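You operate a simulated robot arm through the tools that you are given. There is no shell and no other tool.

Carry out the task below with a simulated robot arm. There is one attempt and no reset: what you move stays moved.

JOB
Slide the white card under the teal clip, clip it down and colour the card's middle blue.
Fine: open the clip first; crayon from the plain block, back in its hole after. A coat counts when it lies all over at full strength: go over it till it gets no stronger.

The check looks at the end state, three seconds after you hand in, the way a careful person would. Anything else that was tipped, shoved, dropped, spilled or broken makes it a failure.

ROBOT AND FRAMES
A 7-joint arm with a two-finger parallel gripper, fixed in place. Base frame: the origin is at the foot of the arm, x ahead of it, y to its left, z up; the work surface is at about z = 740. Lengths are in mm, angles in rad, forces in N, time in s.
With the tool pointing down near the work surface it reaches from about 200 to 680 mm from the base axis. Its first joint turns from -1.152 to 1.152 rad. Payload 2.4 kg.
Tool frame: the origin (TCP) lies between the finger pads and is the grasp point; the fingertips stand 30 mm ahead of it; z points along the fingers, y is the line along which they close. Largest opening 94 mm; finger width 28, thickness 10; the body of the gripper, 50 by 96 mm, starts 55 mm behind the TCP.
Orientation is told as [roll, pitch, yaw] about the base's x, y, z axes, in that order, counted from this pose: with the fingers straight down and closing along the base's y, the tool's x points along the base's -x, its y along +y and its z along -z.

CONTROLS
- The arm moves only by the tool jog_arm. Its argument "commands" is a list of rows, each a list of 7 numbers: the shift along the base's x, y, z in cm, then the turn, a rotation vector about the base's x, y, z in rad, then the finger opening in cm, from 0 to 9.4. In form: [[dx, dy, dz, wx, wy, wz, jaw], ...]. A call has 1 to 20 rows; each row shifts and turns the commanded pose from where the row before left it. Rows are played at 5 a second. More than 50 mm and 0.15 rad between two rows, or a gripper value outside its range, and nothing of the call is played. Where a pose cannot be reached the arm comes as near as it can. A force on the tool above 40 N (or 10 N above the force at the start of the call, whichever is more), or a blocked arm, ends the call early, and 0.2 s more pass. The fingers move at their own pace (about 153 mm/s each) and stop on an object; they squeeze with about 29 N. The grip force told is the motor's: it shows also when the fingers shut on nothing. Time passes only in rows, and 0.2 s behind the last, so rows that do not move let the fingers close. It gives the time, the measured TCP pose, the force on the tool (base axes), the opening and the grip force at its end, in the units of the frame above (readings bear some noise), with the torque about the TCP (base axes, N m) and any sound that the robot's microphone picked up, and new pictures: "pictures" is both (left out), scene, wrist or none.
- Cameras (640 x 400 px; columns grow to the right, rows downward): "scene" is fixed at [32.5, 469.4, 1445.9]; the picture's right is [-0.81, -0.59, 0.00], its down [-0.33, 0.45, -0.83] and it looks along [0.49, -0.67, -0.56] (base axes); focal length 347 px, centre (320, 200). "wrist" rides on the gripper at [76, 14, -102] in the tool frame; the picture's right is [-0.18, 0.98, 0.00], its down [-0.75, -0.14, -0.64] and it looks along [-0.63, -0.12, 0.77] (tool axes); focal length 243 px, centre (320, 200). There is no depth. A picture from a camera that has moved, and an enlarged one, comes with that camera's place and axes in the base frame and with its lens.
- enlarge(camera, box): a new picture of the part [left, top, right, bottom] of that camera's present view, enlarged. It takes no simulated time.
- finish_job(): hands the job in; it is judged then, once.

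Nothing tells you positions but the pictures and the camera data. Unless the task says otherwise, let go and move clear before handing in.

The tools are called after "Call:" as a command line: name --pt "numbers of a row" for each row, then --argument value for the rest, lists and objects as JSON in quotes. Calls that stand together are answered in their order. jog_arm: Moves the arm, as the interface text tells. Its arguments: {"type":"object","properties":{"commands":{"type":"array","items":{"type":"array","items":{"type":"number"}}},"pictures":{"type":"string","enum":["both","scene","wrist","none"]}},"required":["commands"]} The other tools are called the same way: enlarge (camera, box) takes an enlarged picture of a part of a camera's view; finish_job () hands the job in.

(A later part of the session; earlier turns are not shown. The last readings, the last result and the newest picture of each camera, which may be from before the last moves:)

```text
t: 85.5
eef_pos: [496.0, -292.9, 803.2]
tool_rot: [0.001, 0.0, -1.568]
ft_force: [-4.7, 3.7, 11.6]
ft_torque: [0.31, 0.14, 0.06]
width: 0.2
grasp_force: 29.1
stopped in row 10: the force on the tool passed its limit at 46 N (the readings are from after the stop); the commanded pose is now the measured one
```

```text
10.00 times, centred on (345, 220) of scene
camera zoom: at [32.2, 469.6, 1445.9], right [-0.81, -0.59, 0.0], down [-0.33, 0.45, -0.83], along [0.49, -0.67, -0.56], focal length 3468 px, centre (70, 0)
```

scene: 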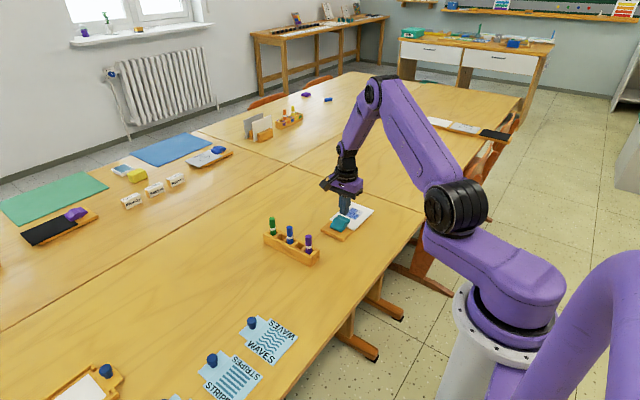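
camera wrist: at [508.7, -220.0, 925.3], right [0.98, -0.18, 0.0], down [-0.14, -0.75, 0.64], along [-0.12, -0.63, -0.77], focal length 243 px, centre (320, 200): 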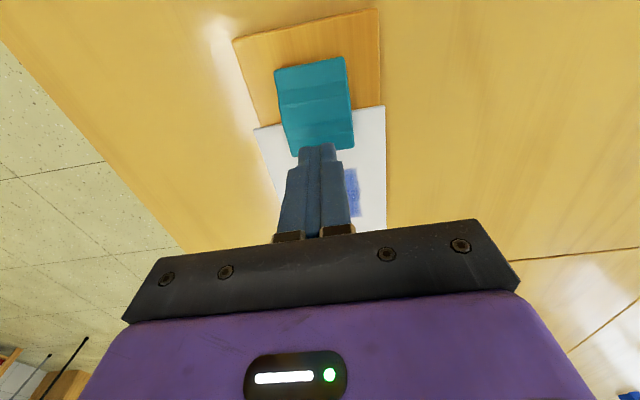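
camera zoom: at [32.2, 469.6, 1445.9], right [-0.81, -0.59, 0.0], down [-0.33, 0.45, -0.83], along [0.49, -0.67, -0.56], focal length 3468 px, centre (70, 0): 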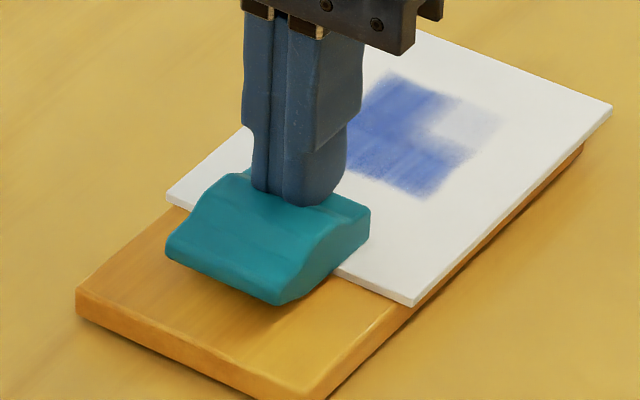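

Shut again on the card. I rise, turn back to yaw 0 and return above the blue crayon.

Call:
jog_arm --pt "0 0 2 0 0 0 0" --pt "0 0 4 0 0 0 0" --pt "0 0 4.5 0 0 0 0" --pt "0.585 1.679 0 0 0 0.1428 2" --pt "0.585 1.679 0 0 0 0.1428 4" --pt "0.585 1.679 0 0 0 0.1428 5" --pt "0.585 1.679 0 0 0 0.1428 5" --pt "0.585 1.679 0 0 0 0.1428 5" --pt "0.585 1.679 0 0 0 0.1428 5" --pt "0.585 1.679 0 0 0 0.1428 5" --pt "0.585 1.679 0 0 0 0.1428 5" --pt "0.585 1.679 0 0 0 0.1428 5" --pt "0.585 1.679 0 0 0 0.1428 5" --pt "0.585 1.679 0 0 0 0.1428 5" --pt "0 0 0 0 0 0 5" --pt "0 0 0 0 0 0 5"

Call:
enlarge --camera "wrist" --box '[200, 60, 440, 210]'

Call:
enlarge --camera "scene" --box '[320, 195, 380, 240]'

Call:
enlarge --camera "wrist" --box '[0, 0, 200, 130]'

```text
t: 88.9
eef_pos: [563.3, -108.7, 907.0]
tool_rot: [0.002, -0.001, 0.002]
ft_force: [0.7, -1.4, 0.7]
ft_torque: [0.0, 0.0, 0.03]
width: 50.1
grasp_force: 0.1
camera wrist: at [486.9, -95.0, 1009.3], right [0.18, 0.98, 0.0], down [0.75, -0.14, 0.64], along [0.63, -0.12, -0.77], focal length 243 px, centre (320, 200)
```

scene: 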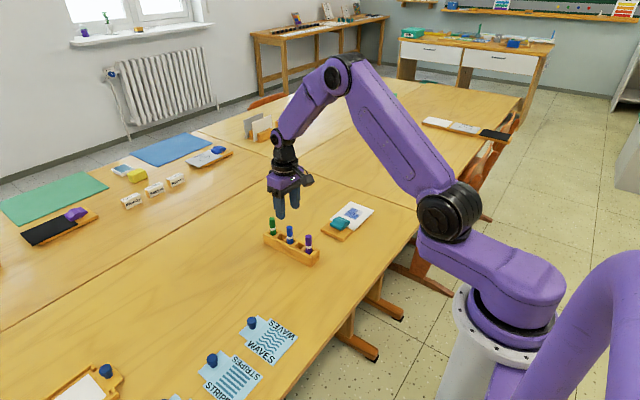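
wrist: 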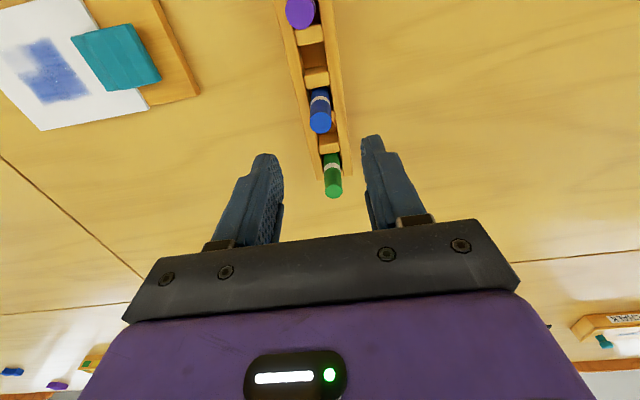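

```text
2.67 times, centred on (320, 135) of wrist
camera zoom: at [486.9, -95.0, 1009.3], right [0.18, 0.98, 0.0], down [0.75, -0.14, 0.64], along [0.63, -0.12, -0.77], focal length 647 px, centre (320, 373)
```

zoom: 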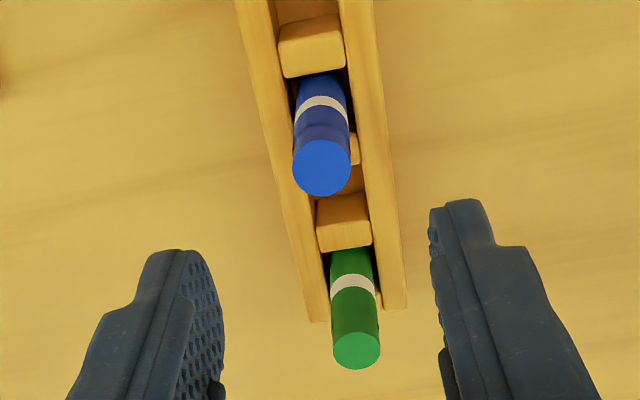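

```text
8.89 times, centred on (350, 218) of scene
camera zoom: at [32.5, 469.4, 1445.9], right [-0.81, -0.59, 0.0], down [-0.33, 0.45, -0.83], along [0.49, -0.67, -0.56], focal length 3083 px, centre (53, 44)
```

zoom: 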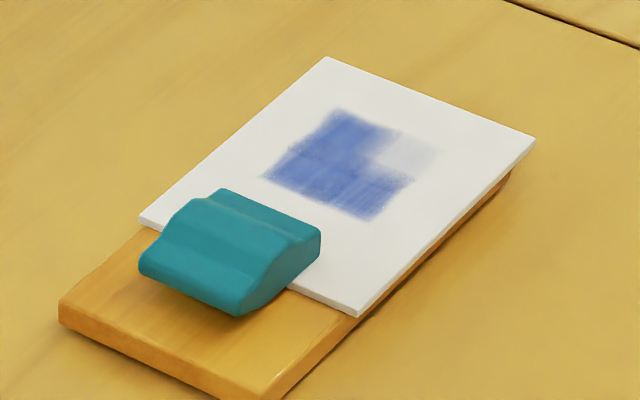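

```text
3.08 times, centred on (100, 65) of wrist
camera zoom: at [486.9, -95.0, 1009.3], right [0.18, 0.98, 0.0], down [0.75, -0.14, 0.64], along [0.63, -0.12, -0.77], focal length 746 px, centre (997, 615)
```

zoom: 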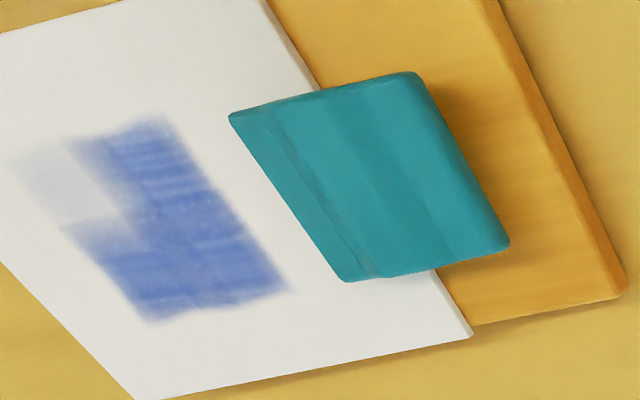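

The card is well clamped (~18 mm under the clip) and the crayon is aligned. I descend and grip it again.

Call:
jog_arm --pt "0 0 -4 0 0 0 5" --pt "0 0 -4 0 0 0 5" --pt "0 0 -1.7 0 0 0 5" --pt "0 0 0 0 0 0 2.5" --pt "0 0 0 0 0 0 0" --pt "0 0 0 0 0 0 0" --pt "0 0 0 0 0 0 0" --pictures "none"

Call:
jog_arm --pt "0 0 0.5 0 0 0 0" --pt "0 0 1.5 0 0 0 0" --pt "0 0 4 0 0 0 0" --pt "0 0 4 0 0 0 0" --pt "0 0 0 0 0 0 0" --pictures "scene"

Call:
enlarge --camera "scene" --box '[240, 170, 340, 270]'

Call:
enlarge --camera "wrist" --box '[200, 60, 440, 240]'

```text
t: 90.5
eef_pos: [563.1, -108.1, 813.1]
tool_rot: [0.002, -0.001, 0.0]
ft_force: [0.0, -0.9, -0.5]
ft_torque: [0.03, -0.01, 0.01]
width: 15.5
grasp_force: 28.7
```

```text
t: 91.7
eef_pos: [564.5, -106.7, 910.8]
tool_rot: [0.002, 0.001, -0.001]
ft_force: [0.0, 0.7, -0.3]
ft_torque: [0.03, -0.04, 0.02]
width: 15.6
grasp_force: 29.4
```

scene: 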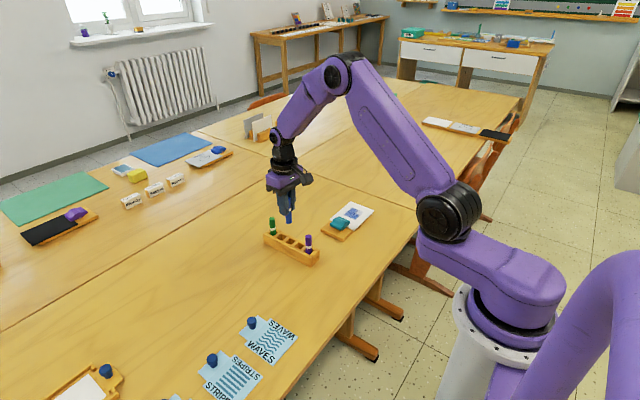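

```text
4.00 times, centred on (290, 220) of scene
camera zoom: at [32.5, 469.4, 1445.9], right [-0.81, -0.59, 0.0], down [-0.33, 0.45, -0.83], along [0.49, -0.67, -0.56], focal length 1387 px, centre (440, 120)
```

zoom: 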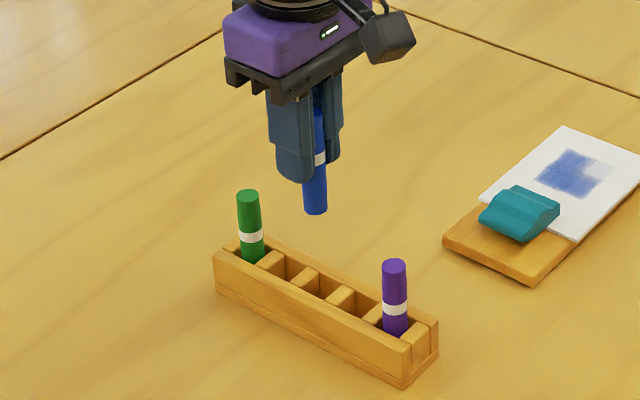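

```text
2.22 times, centred on (320, 150) of wrist
camera zoom: at [487.4, -92.9, 1013.1], right [0.18, 0.98, 0.0], down [0.75, -0.14, 0.64], along [0.63, -0.12, -0.77], focal length 539 px, centre (320, 311)
```

zoom: 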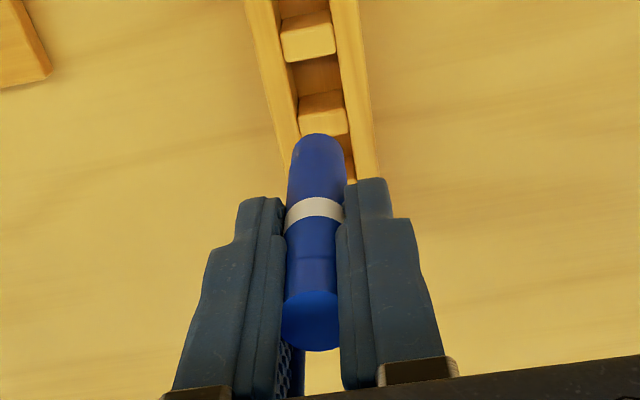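

The crayon is held. I carry it to the -y edge of the middle area and descend gently to find contact there.

Call:
jog_arm --pt "-0.662 -3.911 0 0 0 0 0" --pt "-0.662 -3.911 0 0 0 0 0" --pt "-0.662 -3.911 0 0 0 0 0" --pt "-0.662 -3.911 0 0 0 0 0" --pt "-0.662 -3.911 0 0 0 0 0" --pt "-0.662 -3.911 0 0 0 0 0" --pt "-0.662 -3.911 0 0 0 0 0" --pt "0 0 -4 0 0 0 0" --pt "0 0 -4 0 0 0 0" --pt "0 0 -0.5 0 0 0 0" --pt "0 0 0 0 0 0 0"

Call:
enlarge --camera "scene" --box '[320, 190, 380, 235]'

Call:
enlarge --camera "wrist" --box '[180, 20, 440, 200]'

```text
t: 94.1
eef_pos: [513.6, -382.0, 825.8]
tool_rot: [0.002, 0.0, 0.001]
ft_force: [-0.5, 1.0, 0.9]
ft_torque: [0.01, 0.0, 0.03]
width: 15.8
grasp_force: 28.8
camera wrist: at [438.3, -368.3, 927.7], right [0.18, 0.98, 0.0], down [0.75, -0.14, 0.64], along [0.63, -0.12, -0.77], focal length 243 px, centre (320, 200)
```

scene: 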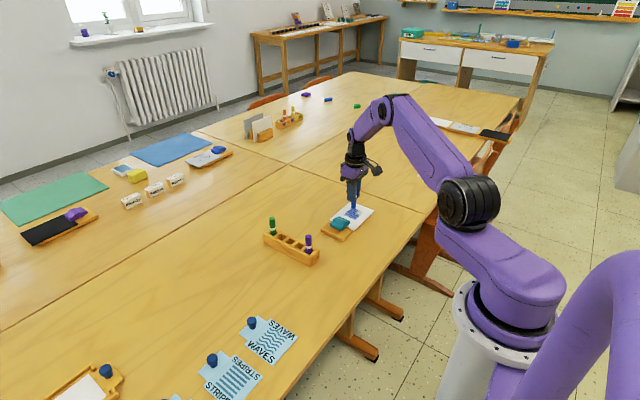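
wrist: 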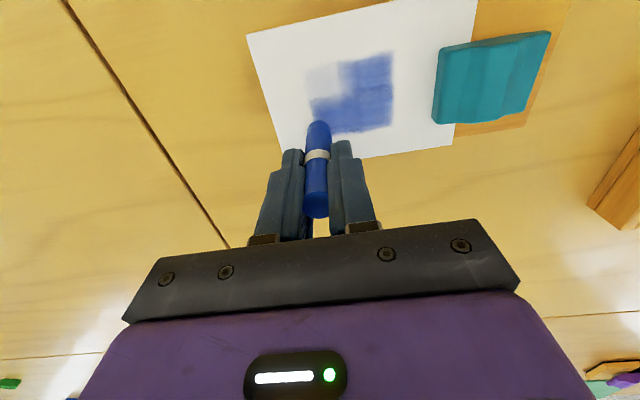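

```text
8.89 times, centred on (350, 212) of scene
camera zoom: at [32.5, 469.4, 1445.9], right [-0.81, -0.59, 0.0], down [-0.33, 0.45, -0.83], along [0.49, -0.67, -0.56], focal length 3083 px, centre (53, 89)
```

zoom: 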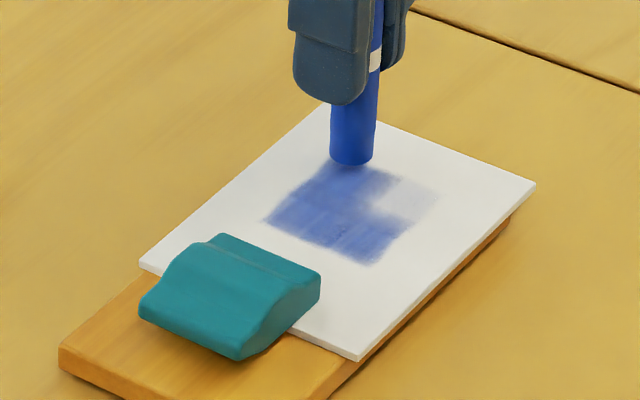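

```text
2.22 times, centred on (310, 110) of wrist
camera zoom: at [438.3, -368.3, 927.7], right [0.18, 0.98, 0.0], down [0.75, -0.14, 0.64], along [0.63, -0.12, -0.77], focal length 539 px, centre (342, 400)
```

zoom: 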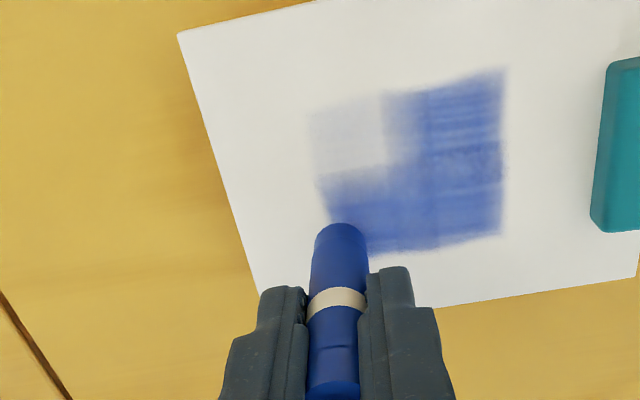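

The card edge and the paint are where expected. Now fine descent to light contact.

Call:
jog_arm --pt "0 0 -0.15 0 0 0 0" --pt "0 0 -0.1 0 0 0 0" --pt "0 0 0 0 0 0 0" --pictures "none"

Call:
jog_arm --pt "0 0 -0.05 0 0 0 0" --pt "0 0 0 0 0 0 0" --pictures "none"

```text
t: 94.9
eef_pos: [514.2, -383.1, 823.6]
tool_rot: [0.003, 0.0, -0.001]
ft_force: [0.8, -0.2, 0.1]
ft_torque: [0.0, -0.01, 0.02]
width: 15.7
grasp_force: 29.0
```

```text
t: 95.5
eef_pos: [515.2, -382.8, 822.8]
tool_rot: [0.002, 0.0, 0.001]
ft_force: [-0.2, 0.7, 0.6]
ft_torque: [0.01, 0.01, 0.01]
width: 15.6
grasp_force: 28.8
```

Call:
jog_arm --pt "0 0 -0.05 0 0 0 0" --pt "0 0 0 0 0 0 0" --pictures "none"

Call:
jog_arm --pt "0 0 -0.05 0 0 0 0" --pt "0 0 0 0 0 0 0" --pictures "none"

```text
t: 96.1
eef_pos: [516.1, -382.6, 821.5]
tool_rot: [0.002, 0.0, 0.0]
ft_force: [0.9, 0.5, 0.0]
ft_torque: [-0.01, 0.01, -0.01]
width: 15.9
grasp_force: 29.1
```

```text
t: 96.7
eef_pos: [513.1, -382.7, 820.9]
tool_rot: [0.001, -0.002, 0.0]
ft_force: [-0.6, 0.2, -0.5]
ft_torque: [-0.02, -0.03, -0.02]
width: 15.7
grasp_force: 28.9
```

No contact yet; I keep lowering by half-millimetres.

Call:
jog_arm --pt "0 0 -0.05 0 0 0 0" --pt "0 0 0 0 0 0 0" --pictures "none"

Call:
jog_arm --pt "0 0 -0.05 0 0 0 0" --pt "0 0 0 0 0 0 0" --pictures "none"

Call:
jog_arm --pt "0 0 -0.05 0 0 0 0" --pt "0 0 0 0 0 0 0" --pictures "none"

```text
t: 97.3
eef_pos: [514.5, -381.3, 821.0]
tool_rot: [0.0, 0.0, 0.0]
ft_force: [0.3, -0.5, 0.0]
ft_torque: [-0.01, -0.03, 0.03]
width: 15.6
grasp_force: 29.2
```

```text
t: 97.9
eef_pos: [514.7, -382.4, 820.6]
tool_rot: [0.001, 0.001, 0.0]
ft_force: [-0.4, 1.3, 3.6]
ft_torque: [0.03, 0.07, -0.01]
width: 15.5
grasp_force: 29.3
```

```text
t: 98.5
eef_pos: [514.7, -383.7, 819.6]
tool_rot: [-0.002, -0.003, 0.0]
ft_force: [0.8, 1.6, 5.0]
ft_torque: [0.06, 0.02, -0.02]
width: 15.7
grasp_force: 29.1
```

Light contact (~5 N). I stroke toward the clip (+y) along this line.

Call:
jog_arm --pt "0 0.5 0.004 0 0 0 0" --pt "0 0.5 0.004 0 0 0 0" --pt "0 0.5 0.004 0 0 0 0" --pt "0 0.5 0.004 0 0 0 0" --pt "0 0.5 0.004 0 0 0 0" --pictures "none"

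Call:
jog_arm --pt "0 0.5 0.004 0 0 0 0" --pt "0 0.5 0.004 0 0 0 0" --pt "0 0.5 0.004 0 0 0 0" --pt "0 0.5 0.004 0 0 0 0" --pt "0 0.5 0.004 0 0 0 0" --pictures "wrist"

Call:
enlarge --camera "wrist" --box '[180, 20, 440, 200]'

Call:
enlarge --camera "scene" --box '[320, 190, 380, 235]'

```text
t: 99.7
eef_pos: [514.1, -358.7, 819.4]
tool_rot: [-0.001, -0.004, 0.0]
ft_force: [-1.3, -7.8, 13.4]
ft_torque: [-0.43, 0.13, -0.01]
width: 15.7
grasp_force: 29.1
```

```text
t: 100.9
eef_pos: [515.8, -332.3, 820.1]
tool_rot: [0.0, -0.003, 0.001]
ft_force: [-0.2, -8.4, 15.1]
ft_torque: [-0.44, 0.12, 0.04]
width: 15.6
grasp_force: 29.3
camera wrist: at [439.8, -319.2, 921.6], right [0.18, 0.98, 0.0], down [0.75, -0.14, 0.64], along [0.63, -0.12, -0.77], focal length 243 px, centre (320, 200)
```

wrist: 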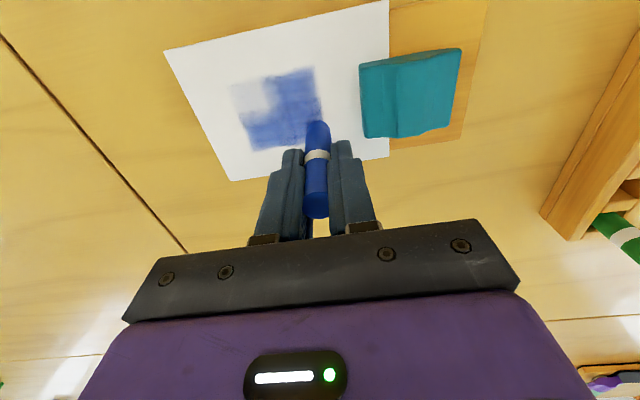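

```text
2.22 times, centred on (310, 110) of wrist
camera zoom: at [439.8, -319.2, 921.6], right [0.18, 0.98, 0.0], down [0.75, -0.14, 0.64], along [0.63, -0.12, -0.77], focal length 539 px, centre (342, 400)
```

zoom: 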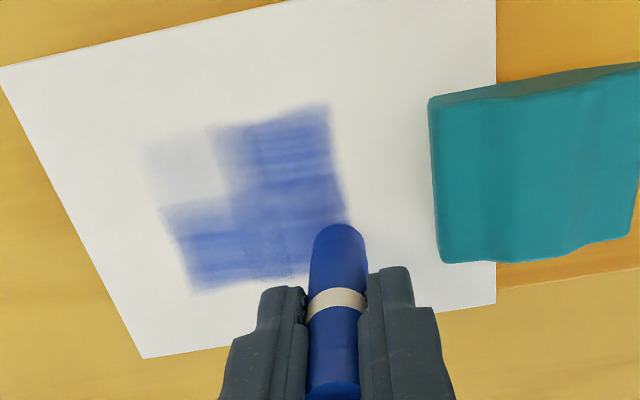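

```text
8.89 times, centred on (350, 212) of scene
camera zoom: at [32.3, 469.4, 1445.9], right [-0.81, -0.59, 0.0], down [-0.33, 0.45, -0.83], along [0.49, -0.67, -0.56], focal length 3083 px, centre (53, 89)
```

zoom: 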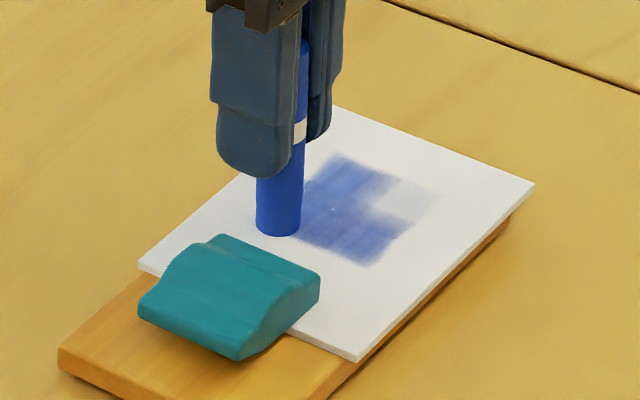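

The card holds still under +y strokes at ~14 N. I do the following lines the same way: lift, return, stroke toward the clip.

Call:
jog_arm --pt "0 0 0.8 0 0 0 0" --pt "-0.3 -2.5 0 0 0 0 0" --pt "-0.3 -2.5 0 0 0 0 0" --pt "0 0 -0.6 0 0 0 0" --pt "0 0 -0.24 0 0 0 0" --pt "0 0.5 0.004 0 0 0 0" --pt "0 0.5 0.004 0 0 0 0" --pt "0 0.5 0.004 0 0 0 0" --pt "0 0.5 0.004 0 0 0 0" --pt "0 0.5 0.004 0 0 0 0" --pt "0 0.5 0.004 0 0 0 0" --pt "0 0.5 0.004 0 0 0 0" --pt "0 0.5 0.004 0 0 0 0" --pt "0 0.5 0.004 0 0 0 0" --pt "0 0.5 0.004 0 0 0 0" --pictures "none"

Call:
jog_arm --pt "0 0 0.8 0 0 0 0" --pt "-0.3 -2.5 0 0 0 0 0" --pt "-0.3 -2.5 0 0 0 0 0" --pt "0 0 -0.6 0 0 0 0" --pt "0 0 -0.24 0 0 0 0" --pt "0 0.5 0.004 0 0 0 0" --pt "0 0.5 0.004 0 0 0 0" --pt "0 0.5 0.004 0 0 0 0" --pt "0 0.5 0.004 0 0 0 0" --pt "0 0.5 0.004 0 0 0 0" --pt "0 0.5 0.004 0 0 0 0" --pt "0 0.5 0.004 0 0 0 0" --pt "0 0.5 0.004 0 0 0 0" --pt "0 0.5 0.004 0 0 0 0" --pt "0 0.5 0.004 0 0 0 0" --pictures "none"

Call:
enlarge --camera "scene" --box '[320, 190, 380, 235]'

```text
t: 104.1
eef_pos: [508.1, -333.7, 818.8]
tool_rot: [0.0, -0.002, -0.001]
ft_force: [-0.7, -8.9, 17.3]
ft_torque: [-0.53, 0.1, 0.05]
width: 16.0
grasp_force: 28.9
```

```text
t: 107.3
eef_pos: [502.1, -332.9, 818.9]
tool_rot: [0.001, -0.003, 0.001]
ft_force: [-0.1, -9.5, 18.7]
ft_torque: [-0.56, 0.05, 0.0]
width: 15.6
grasp_force: 29.5
```

```text
8.89 times, centred on (350, 212) of scene
camera zoom: at [32.2, 469.4, 1445.9], right [-0.81, -0.59, 0.0], down [-0.33, 0.45, -0.83], along [0.49, -0.67, -0.56], focal length 3083 px, centre (53, 89)
```

zoom: 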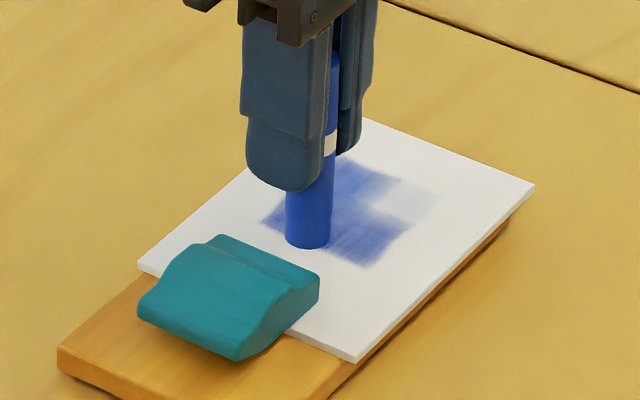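

Card stays. The force is a bit high (18 N), so I raise by ~0.5 mm for the next lines.

Call:
jog_arm --pt "0 0 0.8 0 0 0 0" --pt "-0.3 -2.5 0 0 0 0 0" --pt "-0.3 -2.5 0 0 0 0 0" --pt "0 0 -0.6 0 0 0 0" --pt "0 0 -0.22 0 0 0 0" --pt "0 0.5 0.008 0 0 0 0" --pt "0 0.5 0.008 0 0 0 0" --pt "0 0.5 0.008 0 0 0 0" --pt "0 0.5 0.006 0 0 0 0" --pt "0 0.5 0.006 0 0 0 0" --pt "0 0.5 0.006 0 0 0 0" --pt "0 0.5 0.006 0 0 0 0" --pt "0 0.5 0.006 0 0 0 0" --pt "0 0.5 0.006 0 0 0 0" --pt "0 0.5 0.006 0 0 0 0" --pictures "none"

Call:
jog_arm --pt "0 0 0.8 0 0 0 0" --pt "-0.3 -2.5 0 0 0 0 0" --pt "-0.3 -2.5 0 0 0 0 0" --pt "0 0 -0.6 0 0 0 0" --pt "0 0 -0.26 0 0 0 0" --pt "0 0.5 0.006 0 0 0 0" --pt "0 0.5 0.006 0 0 0 0" --pt "0 0.5 0.006 0 0 0 0" --pt "0 0.5 0.006 0 0 0 0" --pt "0 0.5 0.006 0 0 0 0" --pt "0 0.5 0.006 0 0 0 0" --pt "0 0.5 0.006 0 0 0 0" --pt "0 0.5 0.006 0 0 0 0" --pt "0 0.5 0.006 0 0 0 0" --pt "0 0.5 0.006 0 0 0 0" --pictures "none"

Call:
jog_arm --pt "0 0 0.8 0 0 0 0" --pt "-0.3 -2.5 0 0 0 0 0" --pt "-0.3 -2.5 0 0 0 0 0" --pt "0 0 -0.6 0 0 0 0" --pt "0 0 -0.26 0 0 0 0" --pt "0 0.5 0.006 0 0 0 0" --pt "0 0.5 0.006 0 0 0 0" --pt "0 0.5 0.006 0 0 0 0" --pt "0 0.5 0.006 0 0 0 0" --pt "0 0.5 0.006 0 0 0 0" --pt "0 0.5 0.006 0 0 0 0" --pt "0 0.5 0.006 0 0 0 0" --pt "0 0.5 0.006 0 0 0 0" --pt "0 0.5 0.006 0 0 0 0" --pt "0 0.5 0.006 0 0 0 0" --pictures "wrist"

Call:
enlarge --camera "wrist" --box '[180, 20, 440, 200]'

Call:
enlarge --camera "scene" --box '[320, 190, 380, 235]'

```text
t: 110.5
eef_pos: [496.6, -332.2, 818.5]
tool_rot: [0.001, -0.002, -0.002]
ft_force: [-1.0, -10.0, 20.0]
ft_torque: [-0.59, 0.16, 0.05]
width: 15.7
grasp_force: 29.0
```

```text
t: 113.7
eef_pos: [490.5, -332.3, 819.8]
tool_rot: [0.002, 0.001, 0.0]
ft_force: [1.2, -5.3, 11.0]
ft_torque: [-0.33, -0.01, 0.02]
width: 15.8
grasp_force: 29.5
```

```text
t: 116.9
eef_pos: [485.4, -331.6, 822.0]
tool_rot: [0.002, 0.002, 0.002]
ft_force: [0.2, 0.0, -0.1]
ft_torque: [-0.01, -0.02, 0.04]
width: 15.5
grasp_force: 29.1
camera wrist: at [409.3, -318.2, 923.1], right [0.18, 0.98, 0.0], down [0.75, -0.14, 0.64], along [0.63, -0.12, -0.77], focal length 243 px, centre (320, 200)
```

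wrist: 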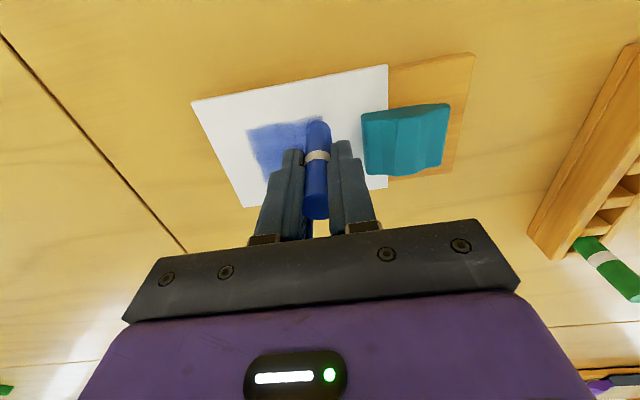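

```text
2.22 times, centred on (310, 110) of wrist
camera zoom: at [409.3, -318.2, 923.1], right [0.18, 0.98, 0.0], down [0.75, -0.14, 0.64], along [0.63, -0.12, -0.77], focal length 539 px, centre (342, 400)
```

zoom: 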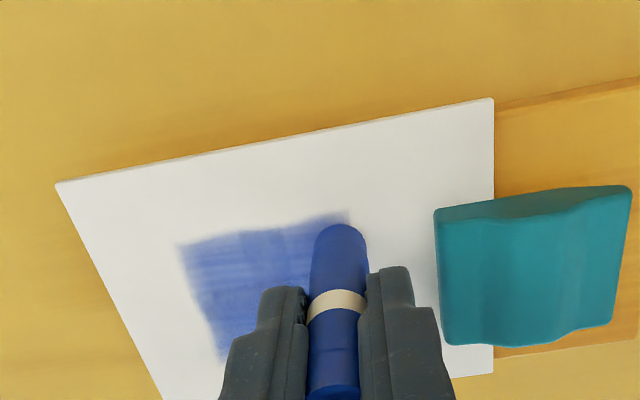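

```text
8.89 times, centred on (350, 212) of scene
camera zoom: at [32.5, 469.4, 1445.9], right [-0.81, -0.59, 0.0], down [-0.33, 0.45, -0.83], along [0.49, -0.67, -0.56], focal length 3083 px, centre (53, 89)
```

zoom: 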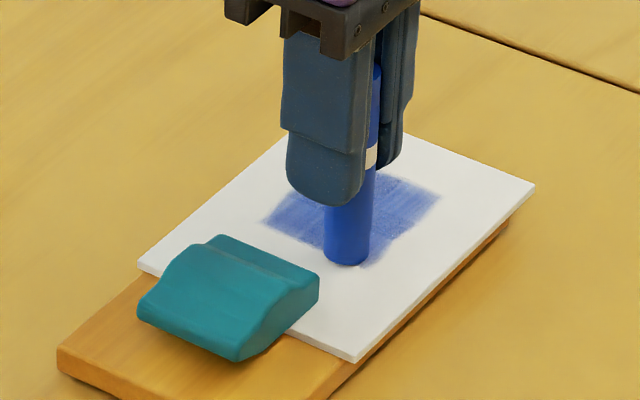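

The whole area is getting covered; at low x the contact was lost at the end, so I press ~1 mm more there and go on with the next lines back toward higher x.

Call:
jog_arm --pt "0 0 0.8 0 0 0 0" --pt "-0.3 -2.5 0 0 0 0 0" --pt "-0.3 -2.5 0 0 0 0 0" --pt "0 0 -0.6 0 0 0 0" --pt "0 0 -0.35 0 0 0 0" --pt "0 0.5 0.006 0 0 0 0" --pt "0 0.5 0.006 0 0 0 0" --pt "0 0.5 0.006 0 0 0 0" --pt "0 0.5 0.006 0 0 0 0" --pt "0 0.5 0.006 0 0 0 0" --pt "0 0.5 0.006 0 0 0 0" --pt "0 0.5 0.006 0 0 0 0" --pt "0 0.5 0.006 0 0 0 0" --pt "0 0.5 0.006 0 0 0 0" --pt "0 0.5 0.006 0 0 0 0" --pictures "none"

Call:
jog_arm --pt "0 0 0.8 0 0 0 0" --pt "0.1 -2.5 0 0 0 0 0" --pt "0.2 -2.5 0 0 0 0 0" --pt "0 0 -0.6 0 0 0 0" --pt "0 0 -0.25 0 0 0 0" --pt "0 0.5 0.005 0 0 0 0" --pt "0 0.5 0.005 0 0 0 0" --pt "0 0.5 0.005 0 0 0 0" --pt "0 0.5 0.005 0 0 0 0" --pt "0 0.5 0.005 0 0 0 0" --pt "0 0.5 0.005 0 0 0 0" --pt "0 0.5 0.005 0 0 0 0" --pt "0 0.5 0.005 0 0 0 0" --pt "0 0.5 0.005 0 0 0 0" --pt "0 0.5 0.005 0 0 0 0" --pictures "none"

```text
t: 120.1
eef_pos: [481.2, -332.3, 819.7]
tool_rot: [0.002, -0.001, 0.001]
ft_force: [0.8, 0.8, -0.8]
ft_torque: [-0.02, -0.01, 0.02]
width: 15.6
grasp_force: 28.8
```

```text
t: 123.3
eef_pos: [482.6, -331.4, 821.1]
tool_rot: [-0.001, 0.001, 0.001]
ft_force: [-0.4, 0.5, 0.4]
ft_torque: [0.0, 0.0, 0.01]
width: 15.6
grasp_force: 29.8
```

Contact is missing now, the crayon has probably slipped up slightly in the grip. I find contact again by fine lowering at the next line's start.

Call:
jog_arm --pt "0 0 0.8 0 0 0 0" --pt "-0.2 -2.5 0 0 0 0 0" --pt "-0.2 -2.5 0 0 0 0 0" --pt "0 0 -0.6 0 0 0 0" --pt "0 0 -0.3 0 0 0 0" --pt "0 0 0 0 0 0 0" --pictures "none"

Call:
jog_arm --pt "0 0 -0.05 0 0 0 0" --pt "0 0 0 0 0 0 0" --pictures "none"

Call:
jog_arm --pt "0 0 -0.05 0 0 0 0" --pt "0 0 0 0 0 0 0" --pictures "none"

Call:
jog_arm --pt "0 0 -0.05 0 0 0 0" --pt "0 0 0 0 0 0 0" --pictures "none"

```text
t: 124.7
eef_pos: [478.8, -381.5, 820.8]
tool_rot: [0.0, -0.001, -0.001]
ft_force: [-1.2, 0.5, 1.8]
ft_torque: [0.02, 0.06, 0.02]
width: 15.9
grasp_force: 29.0
```

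```text
t: 125.3
eef_pos: [480.1, -381.9, 819.6]
tool_rot: [0.0, -0.002, -0.001]
ft_force: [1.6, 0.6, 8.0]
ft_torque: [0.04, 0.02, 0.03]
width: 15.6
grasp_force: 28.9
```

```text
t: 125.9
eef_pos: [479.5, -382.6, 818.4]
tool_rot: [-0.001, -0.003, -0.001]
ft_force: [-0.1, 1.7, 20.5]
ft_torque: [0.15, 0.08, -0.03]
width: 15.8
grasp_force: 29.2
```

```text
t: 126.5
eef_pos: [480.1, -383.3, 819.1]
tool_rot: [-0.001, -0.004, 0.001]
ft_force: [0.7, 1.9, 29.9]
ft_torque: [0.17, 0.05, -0.02]
width: 15.7
grasp_force: 29.0
```

I'm at 30 N now; I raise 1 mm for ~8 N and stroke with less slope, checking midway.

Call:
jog_arm --pt "0 0 0.08 0 0 0 0" --pt "0 0.5 0.002 0 0 0 0" --pt "0 0.5 0.002 0 0 0 0" --pt "0 0.5 0.002 0 0 0 0" --pt "0 0.5 0.002 0 0 0 0" --pt "0 0.5 0.002 0 0 0 0" --pictures "none"

Call:
jog_arm --pt "0 0.5 0.002 0 0 0 0" --pt "0 0.5 0.002 0 0 0 0" --pt "0 0.5 0.002 0 0 0 0" --pt "0 0.5 0.002 0 0 0 0" --pt "0 0.5 0.002 0 0 0 0" --pictures "none"

Call:
enlarge --camera "wrist" --box '[180, 20, 440, 200]'

Call:
enlarge --camera "scene" --box '[320, 190, 380, 235]'

```text
t: 127.9
eef_pos: [477.1, -357.3, 818.8]
tool_rot: [0.002, 0.0, 0.0]
ft_force: [0.6, -7.5, 13.9]
ft_torque: [-0.42, 0.02, 0.02]
width: 15.6
grasp_force: 29.4
```

```text
t: 129.1
eef_pos: [477.6, -333.4, 817.5]
tool_rot: [0.001, -0.002, 0.0]
ft_force: [-0.2, -10.6, 20.5]
ft_torque: [-0.65, 0.15, 0.04]
width: 15.6
grasp_force: 28.6
```

```text
2.22 times, centred on (310, 110) of wrist
camera zoom: at [401.0, -320.2, 920.1], right [0.18, 0.98, 0.0], down [0.75, -0.14, 0.64], along [0.63, -0.12, -0.77], focal length 539 px, centre (342, 400)
```

zoom: 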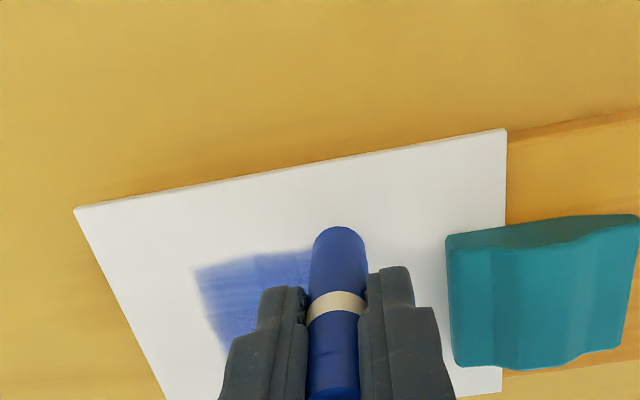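

```text
8.89 times, centred on (350, 212) of scene
camera zoom: at [32.2, 469.4, 1445.9], right [-0.81, -0.59, 0.0], down [-0.33, 0.45, -0.83], along [0.49, -0.67, -0.56], focal length 3083 px, centre (53, 89)
```

zoom: 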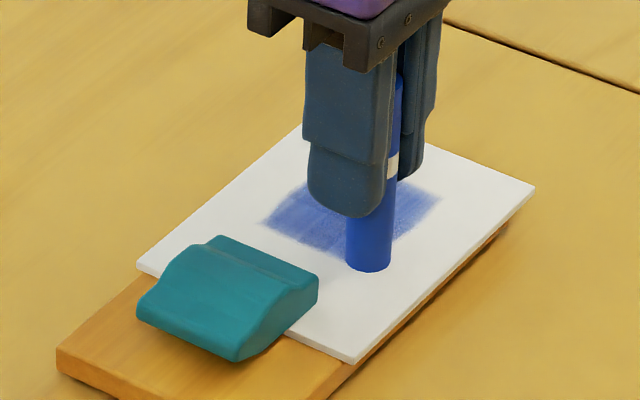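

Good contact again. I now make a second pass, stepping +6 mm in x for each line.

Call:
jog_arm --pt "0 0 0.8 0 0 0 0" --pt "0.3 -2.5 0 0 0 0 0" --pt "0.3 -2.5 0 0 0 0 0" --pt "0 0 -0.6 0 0 0 0" --pt "0 0 -0.21 0 0 0 0" --pt "0 0.5 0.007 0 0 0 0" --pt "0 0.5 0.007 0 0 0 0" --pt "0 0.5 0.007 0 0 0 0" --pt "0 0.5 0.007 0 0 0 0" --pt "0 0.5 0.007 0 0 0 0" --pt "0 0.5 0.007 0 0 0 0" --pt "0 0.5 0.007 0 0 0 0" --pt "0 0.5 0.007 0 0 0 0" --pt "0 0.5 0.007 0 0 0 0" --pt "0 0.5 0.007 0 0 0 0" --pictures "none"

Call:
jog_arm --pt "0 0 0.8 0 0 0 0" --pt "0.3 -2.5 0 0 0 0 0" --pt "0.3 -2.5 0 0 0 0 0" --pt "0 0 -0.6 0 0 0 0" --pt "0 0 -0.27 0 0 0 0" --pt "0 0.5 0.007 0 0 0 0" --pt "0 0.5 0.007 0 0 0 0" --pt "0 0.5 0.007 0 0 0 0" --pt "0 0.5 0.007 0 0 0 0" --pt "0 0.5 0.007 0 0 0 0" --pt "0 0.5 0.007 0 0 0 0" --pt "0 0.5 0.007 0 0 0 0" --pt "0 0.5 0.007 0 0 0 0" --pt "0 0.5 0.007 0 0 0 0" --pt "0 0.5 0.007 0 0 0 0" --pictures "none"

```text
t: 132.3
eef_pos: [484.5, -334.2, 818.5]
tool_rot: [0.001, -0.001, 0.001]
ft_force: [0.7, -2.6, 5.6]
ft_torque: [-0.2, 0.02, -0.01]
width: 15.5
grasp_force: 29.0
```

```text
t: 135.5
eef_pos: [490.2, -332.6, 819.3]
tool_rot: [0.001, 0.0, 0.001]
ft_force: [0.5, -0.8, -0.2]
ft_torque: [-0.01, 0.0, -0.03]
width: 15.5
grasp_force: 28.8
```

Contact got light at the end; I use less slope and a slightly lower start for the next lines.

Call:
jog_arm --pt "0 0 0.8 0 0 0 0" --pt "0.3 -2.5 0 0 0 0 0" --pt "0.3 -2.5 0 0 0 0 0" --pt "0 0 -0.6 0 0 0 0" --pt "0 0 -0.29 0 0 0 0" --pt "0 0.5 0.003 0 0 0 0" --pt "0 0.5 0.003 0 0 0 0" --pt "0 0.5 0.003 0 0 0 0" --pt "0 0.5 0.003 0 0 0 0" --pt "0 0.5 0.003 0 0 0 0" --pt "0 0.5 0.003 0 0 0 0" --pt "0 0.5 0.003 0 0 0 0" --pt "0 0.5 0.003 0 0 0 0" --pt "0 0.5 0.003 0 0 0 0" --pt "0 0.5 0.003 0 0 0 0" --pictures "none"

Call:
jog_arm --pt "0 0 0.8 0 0 0 0" --pt "0.3 -2.5 0 0 0 0 0" --pt "0.3 -2.5 0 0 0 0 0" --pt "0 0 -0.6 0 0 0 0" --pt "0 0 -0.23 0 0 0 0" --pt "0 0.5 0.003 0 0 0 0" --pt "0 0.5 0.003 0 0 0 0" --pt "0 0.5 0.003 0 0 0 0" --pt "0 0.5 0.003 0 0 0 0" --pt "0 0.5 0.003 0 0 0 0" --pt "0 0.5 0.003 0 0 0 0" --pt "0 0.5 0.003 0 0 0 0" --pt "0 0.5 0.003 0 0 0 0" --pt "0 0.5 0.003 0 0 0 0" --pt "0 0.5 0.003 0 0 0 0" --pictures "none"

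Call:
enlarge --camera "wrist" --box '[180, 20, 440, 200]'

Call:
enlarge --camera "scene" --box '[320, 190, 380, 235]'

```text
t: 138.7
eef_pos: [496.0, -332.3, 820.1]
tool_rot: [0.002, -0.001, -0.001]
ft_force: [0.5, 0.2, -0.6]
ft_torque: [-0.06, 0.0, -0.01]
width: 15.4
grasp_force: 28.9
```

```text
t: 141.9
eef_pos: [502.5, -332.5, 818.6]
tool_rot: [0.001, 0.002, 0.001]
ft_force: [-0.6, -0.3, 0.7]
ft_torque: [0.04, -0.02, 0.0]
width: 15.8
grasp_force: 28.7
```

```text
2.22 times, centred on (310, 110) of wrist
camera zoom: at [426.3, -318.3, 921.2], right [0.18, 0.98, 0.0], down [0.75, -0.14, 0.64], along [0.63, -0.12, -0.77], focal length 539 px, centre (342, 400)
```

zoom: 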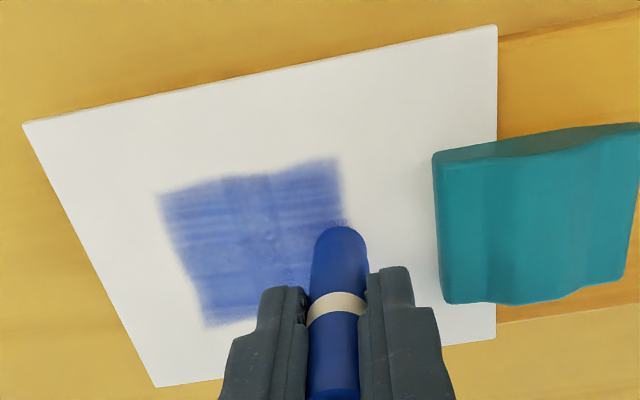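

```text
8.89 times, centred on (350, 212) of scene
camera zoom: at [32.5, 469.4, 1445.9], right [-0.81, -0.59, 0.0], down [-0.33, 0.45, -0.83], along [0.49, -0.67, -0.56], focal length 3083 px, centre (53, 89)
```

zoom: 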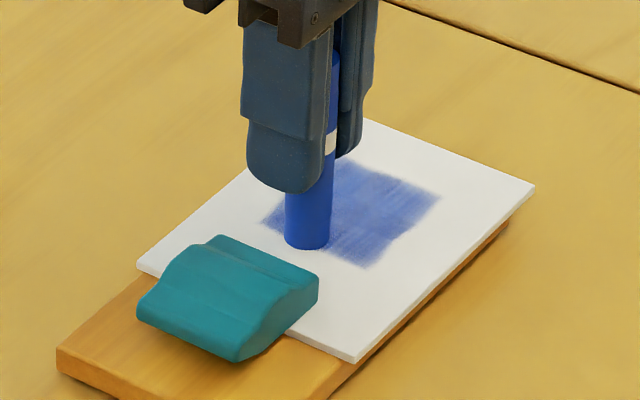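

Contact again fading; I lower the level by ~0.5 mm more for the next lines.

Call:
jog_arm --pt "0 0 0.8 0 0 0 0" --pt "0.3 -2.5 0 0 0 0 0" --pt "0.3 -2.5 0 0 0 0 0" --pt "0 0 -0.6 0 0 0 0" --pt "0 0 -0.26 0 0 0 0" --pt "0 0 0 0 0 0 0" --pictures "none"

Call:
jog_arm --pt "0 0.5 -0.01 0 0 0 0" --pt "0 0.5 0.0 0 0 0 0" --pt "0 0.5 0.0 0 0 0 0" --pictures "none"

```text
t: 143.3
eef_pos: [509.2, -382.7, 819.6]
tool_rot: [0.0, -0.001, -0.001]
ft_force: [-0.8, 0.2, 3.1]
ft_torque: [0.01, 0.08, -0.03]
width: 15.6
grasp_force: 29.1
```

```text
t: 144.1
eef_pos: [507.9, -370.6, 819.0]
tool_rot: [0.0, -0.002, -0.002]
ft_force: [0.8, -4.3, 6.7]
ft_torque: [-0.2, 0.01, 0.0]
width: 15.6
grasp_force: 29.0
```

Call:
jog_arm --pt "0 0.5 0.0 0 0 0 0" --pt "0 0.5 0.0 0 0 0 0" --pt "0 0.5 0.0 0 0 0 0" --pt "0 0.5 0 0 0 0 0" --pictures "none"

Call:
jog_arm --pt "0 0.5 0.0 0 0 0 0" --pt "0 0.5 0.0 0 0 0 0" --pt "0 0.5 0.0 0 0 0 0" --pictures "none"

```text
t: 145.1
eef_pos: [507.7, -347.0, 819.2]
tool_rot: [0.002, -0.001, 0.0]
ft_force: [-0.1, -2.9, 5.0]
ft_torque: [-0.14, -0.01, 0.01]
width: 15.6
grasp_force: 29.6
```

```text
t: 145.9
eef_pos: [507.4, -331.6, 818.9]
tool_rot: [0.001, 0.001, 0.0]
ft_force: [0.1, -1.8, 3.2]
ft_torque: [-0.08, 0.02, 0.03]
width: 15.7
grasp_force: 29.0
```

Level strokes with zero slope work well (~5 N). I continue with the same profile, lowering a touch per line.

Call:
jog_arm --pt "0 0 0.8 0 0 0 0" --pt "0.3 -2.5 0 0 0 0 0" --pt "0.3 -2.5 0 0 0 0 0" --pt "0 0 -0.6 0 0 0 0" --pt "0 0 -0.23 0 0 0 0" --pt "0 0.5 0 0 0 0 0" --pt "0 0.5 0 0 0 0 0" --pt "0 0.5 0 0 0 0 0" --pt "0 0.5 0 0 0 0 0" --pt "0 0.5 0 0 0 0 0" --pt "0 0.5 0 0 0 0 0" --pt "0 0.5 0 0 0 0 0" --pt "0 0.5 0 0 0 0 0" --pt "0 0.5 0 0 0 0 0" --pt "0 0.5 0 0 0 0 0" --pictures "none"

Call:
jog_arm --pt "0 0 0.8 0 0 0 0" --pt "-0.2 -2.5 0 0 0 0 0" --pt "-0.2 -2.5 0 0 0 0 0" --pt "0 0 -0.6 0 0 0 0" --pt "0 0 -0.23 0 0 0 0" --pt "0 0.5 0 0 0 0 0" --pt "0 0.5 0 0 0 0 0" --pt "0 0.5 0 0 0 0 0" --pt "0 0.5 0 0 0 0 0" --pt "0 0.5 0 0 0 0 0" --pt "0 0.5 0 0 0 0 0" --pt "0 0.5 0 0 0 0 0" --pt "0 0.5 0 0 0 0 0" --pt "0 0.5 0 0 0 0 0" --pt "0 0.5 0 0 0 0 0" --pictures "none"

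Call:
jog_arm --pt "0 0 0.8 0 0 0 0" --pt "-0.3 -2.5 0 0 0 0 0" --pt "-0.3 -2.5 0 0 0 0 0" --pt "0 0 -0.6 0 0 0 0" --pt "0 0 -0.22 0 0 0 0" --pt "0 0.5 0 0 0 0 0" --pt "0 0.5 0 0 0 0 0" --pt "0 0.5 0 0 0 0 0" --pt "0 0.5 0 0 0 0 0" --pt "0 0.5 0 0 0 0 0" --pt "0 0.5 0 0 0 0 0" --pt "0 0.5 0 0 0 0 0" --pt "0 0.5 0 0 0 0 0" --pt "0 0.5 0 0 0 0 0" --pt "0 0.5 0 0 0 0 0" --pictures "none"

Call:
enlarge --camera "wrist" --box '[180, 20, 440, 200]'

Call:
enlarge --camera "scene" --box '[320, 190, 380, 235]'

```text
t: 149.1
eef_pos: [514.3, -333.4, 817.5]
tool_rot: [0.0, -0.003, -0.003]
ft_force: [0.4, -8.6, 17.0]
ft_torque: [-0.5, 0.04, 0.05]
width: 16.0
grasp_force: 29.3
```

```text
t: 152.3
eef_pos: [510.0, -333.9, 819.0]
tool_rot: [0.0, -0.002, -0.001]
ft_force: [-2.3, -9.9, 19.8]
ft_torque: [-0.59, 0.19, 0.05]
width: 16.0
grasp_force: 29.1
```

```text
t: 155.5
eef_pos: [504.1, -333.2, 818.2]
tool_rot: [-0.002, -0.005, 0.0]
ft_force: [-0.3, -11.8, 23.5]
ft_torque: [-0.69, 0.01, 0.03]
width: 15.6
grasp_force: 29.1
```

```text
2.22 times, centred on (310, 110) of wrist
camera zoom: at [428.2, -318.5, 919.3], right [0.18, 0.98, 0.0], down [0.75, -0.14, 0.65], along [0.64, -0.12, -0.76], focal length 539 px, centre (342, 400)
```

zoom: 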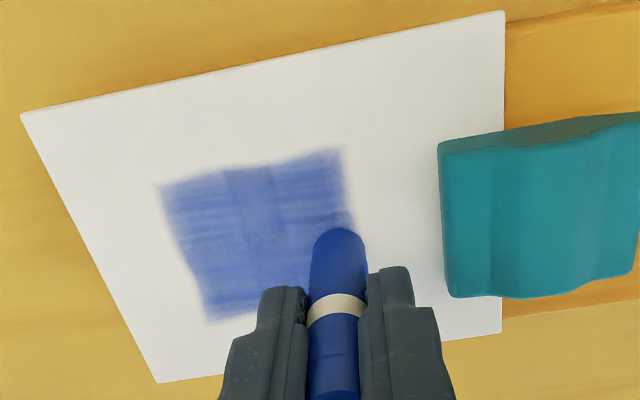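

```text
8.89 times, centred on (350, 212) of scene
camera zoom: at [32.2, 469.4, 1445.9], right [-0.81, -0.59, 0.0], down [-0.33, 0.45, -0.83], along [0.49, -0.67, -0.56], focal length 3083 px, centre (53, 89)
```

zoom: 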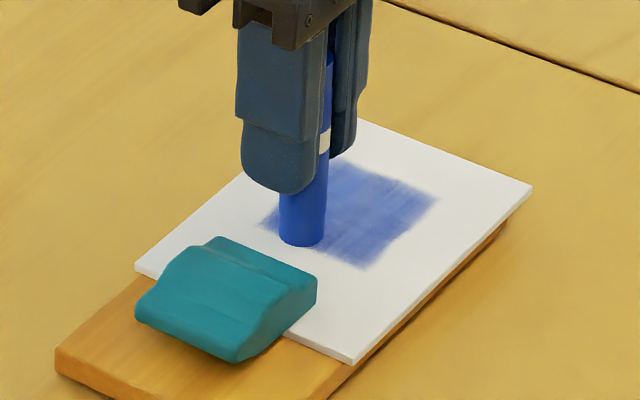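

Force is up to 23 N, so I raise 0.5 mm and go on with lines toward lower x.

Call:
jog_arm --pt "0 0 0.8 0 0 0 0" --pt "-0.3 -2.5 0 0 0 0 0" --pt "-0.3 -2.5 0 0 0 0 0" --pt "0 0 -0.6 0 0 0 0" --pt "0 0 -0.15 0 0 0 0" --pt "0 0.5 0 0 0 0 0" --pt "0 0.5 0 0 0 0 0" --pt "0 0.5 0 0 0 0 0" --pt "0 0.5 0 0 0 0 0" --pt "0 0.5 0 0 0 0 0" --pt "0 0.5 0 0 0 0 0" --pt "0 0.5 0 0 0 0 0" --pt "0 0.5 0 0 0 0 0" --pt "0 0.5 0 0 0 0 0" --pt "0 0.5 0 0 0 0 0" --pictures "none"

Call:
jog_arm --pt "0 0 0.8 0 0 0 0" --pt "-0.3 -2.5 0 0 0 0 0" --pt "-0.3 -2.5 0 0 0 0 0" --pt "0 0 -0.6 0 0 0 0" --pt "0 0 -0.21 0 0 0 0" --pt "0 0.5 0 0 0 0 0" --pt "0 0.5 0 0 0 0 0" --pt "0 0.5 0 0 0 0 0" --pt "0 0.5 0 0 0 0 0" --pt "0 0.5 0 0 0 0 0" --pt "0 0.5 0 0 0 0 0" --pt "0 0.5 0 0 0 0 0" --pt "0 0.5 0 0 0 0 0" --pt "0 0.5 0 0 0 0 0" --pt "0 0.5 0 0 0 0 0" --pictures "none"

Call:
jog_arm --pt "0 0 0.8 0 0 0 0" --pt "-0.3 -2.5 0 0 0 0 0" --pt "-0.3 -2.5 0 0 0 0 0" --pt "0 0 -0.6 0 0 0 0" --pt "0 0 -0.22 0 0 0 0" --pt "0 0.5 0 0 0 0 0" --pt "0 0.5 0 0 0 0 0" --pt "0 0.5 0 0 0 0 0" --pt "0 0.5 0 0 0 0 0" --pt "0 0.5 0 0 0 0 0" --pt "0 0.5 0 0 0 0 0" --pt "0 0.5 0 0 0 0 0" --pt "0 0.5 0 0 0 0 0" --pt "0 0.5 0 0 0 0 0" --pt "0 0.5 0 0 0 0 0" --pictures "none"

```text
t: 158.7
eef_pos: [496.5, -331.5, 818.3]
tool_rot: [0.001, 0.0, 0.001]
ft_force: [1.3, -8.6, 17.8]
ft_torque: [-0.56, -0.02, 0.04]
width: 15.5
grasp_force: 28.7
```

```text
t: 161.9
eef_pos: [491.9, -332.0, 818.8]
tool_rot: [0.0, -0.002, 0.001]
ft_force: [-0.2, -7.2, 13.5]
ft_torque: [-0.42, 0.02, 0.02]
width: 15.6
grasp_force: 28.4
```

```text
t: 165.1
eef_pos: [486.9, -332.4, 817.0]
tool_rot: [0.0, 0.0, 0.0]
ft_force: [-1.2, -10.3, 20.1]
ft_torque: [-0.66, 0.14, 0.01]
width: 15.9
grasp_force: 28.9
```

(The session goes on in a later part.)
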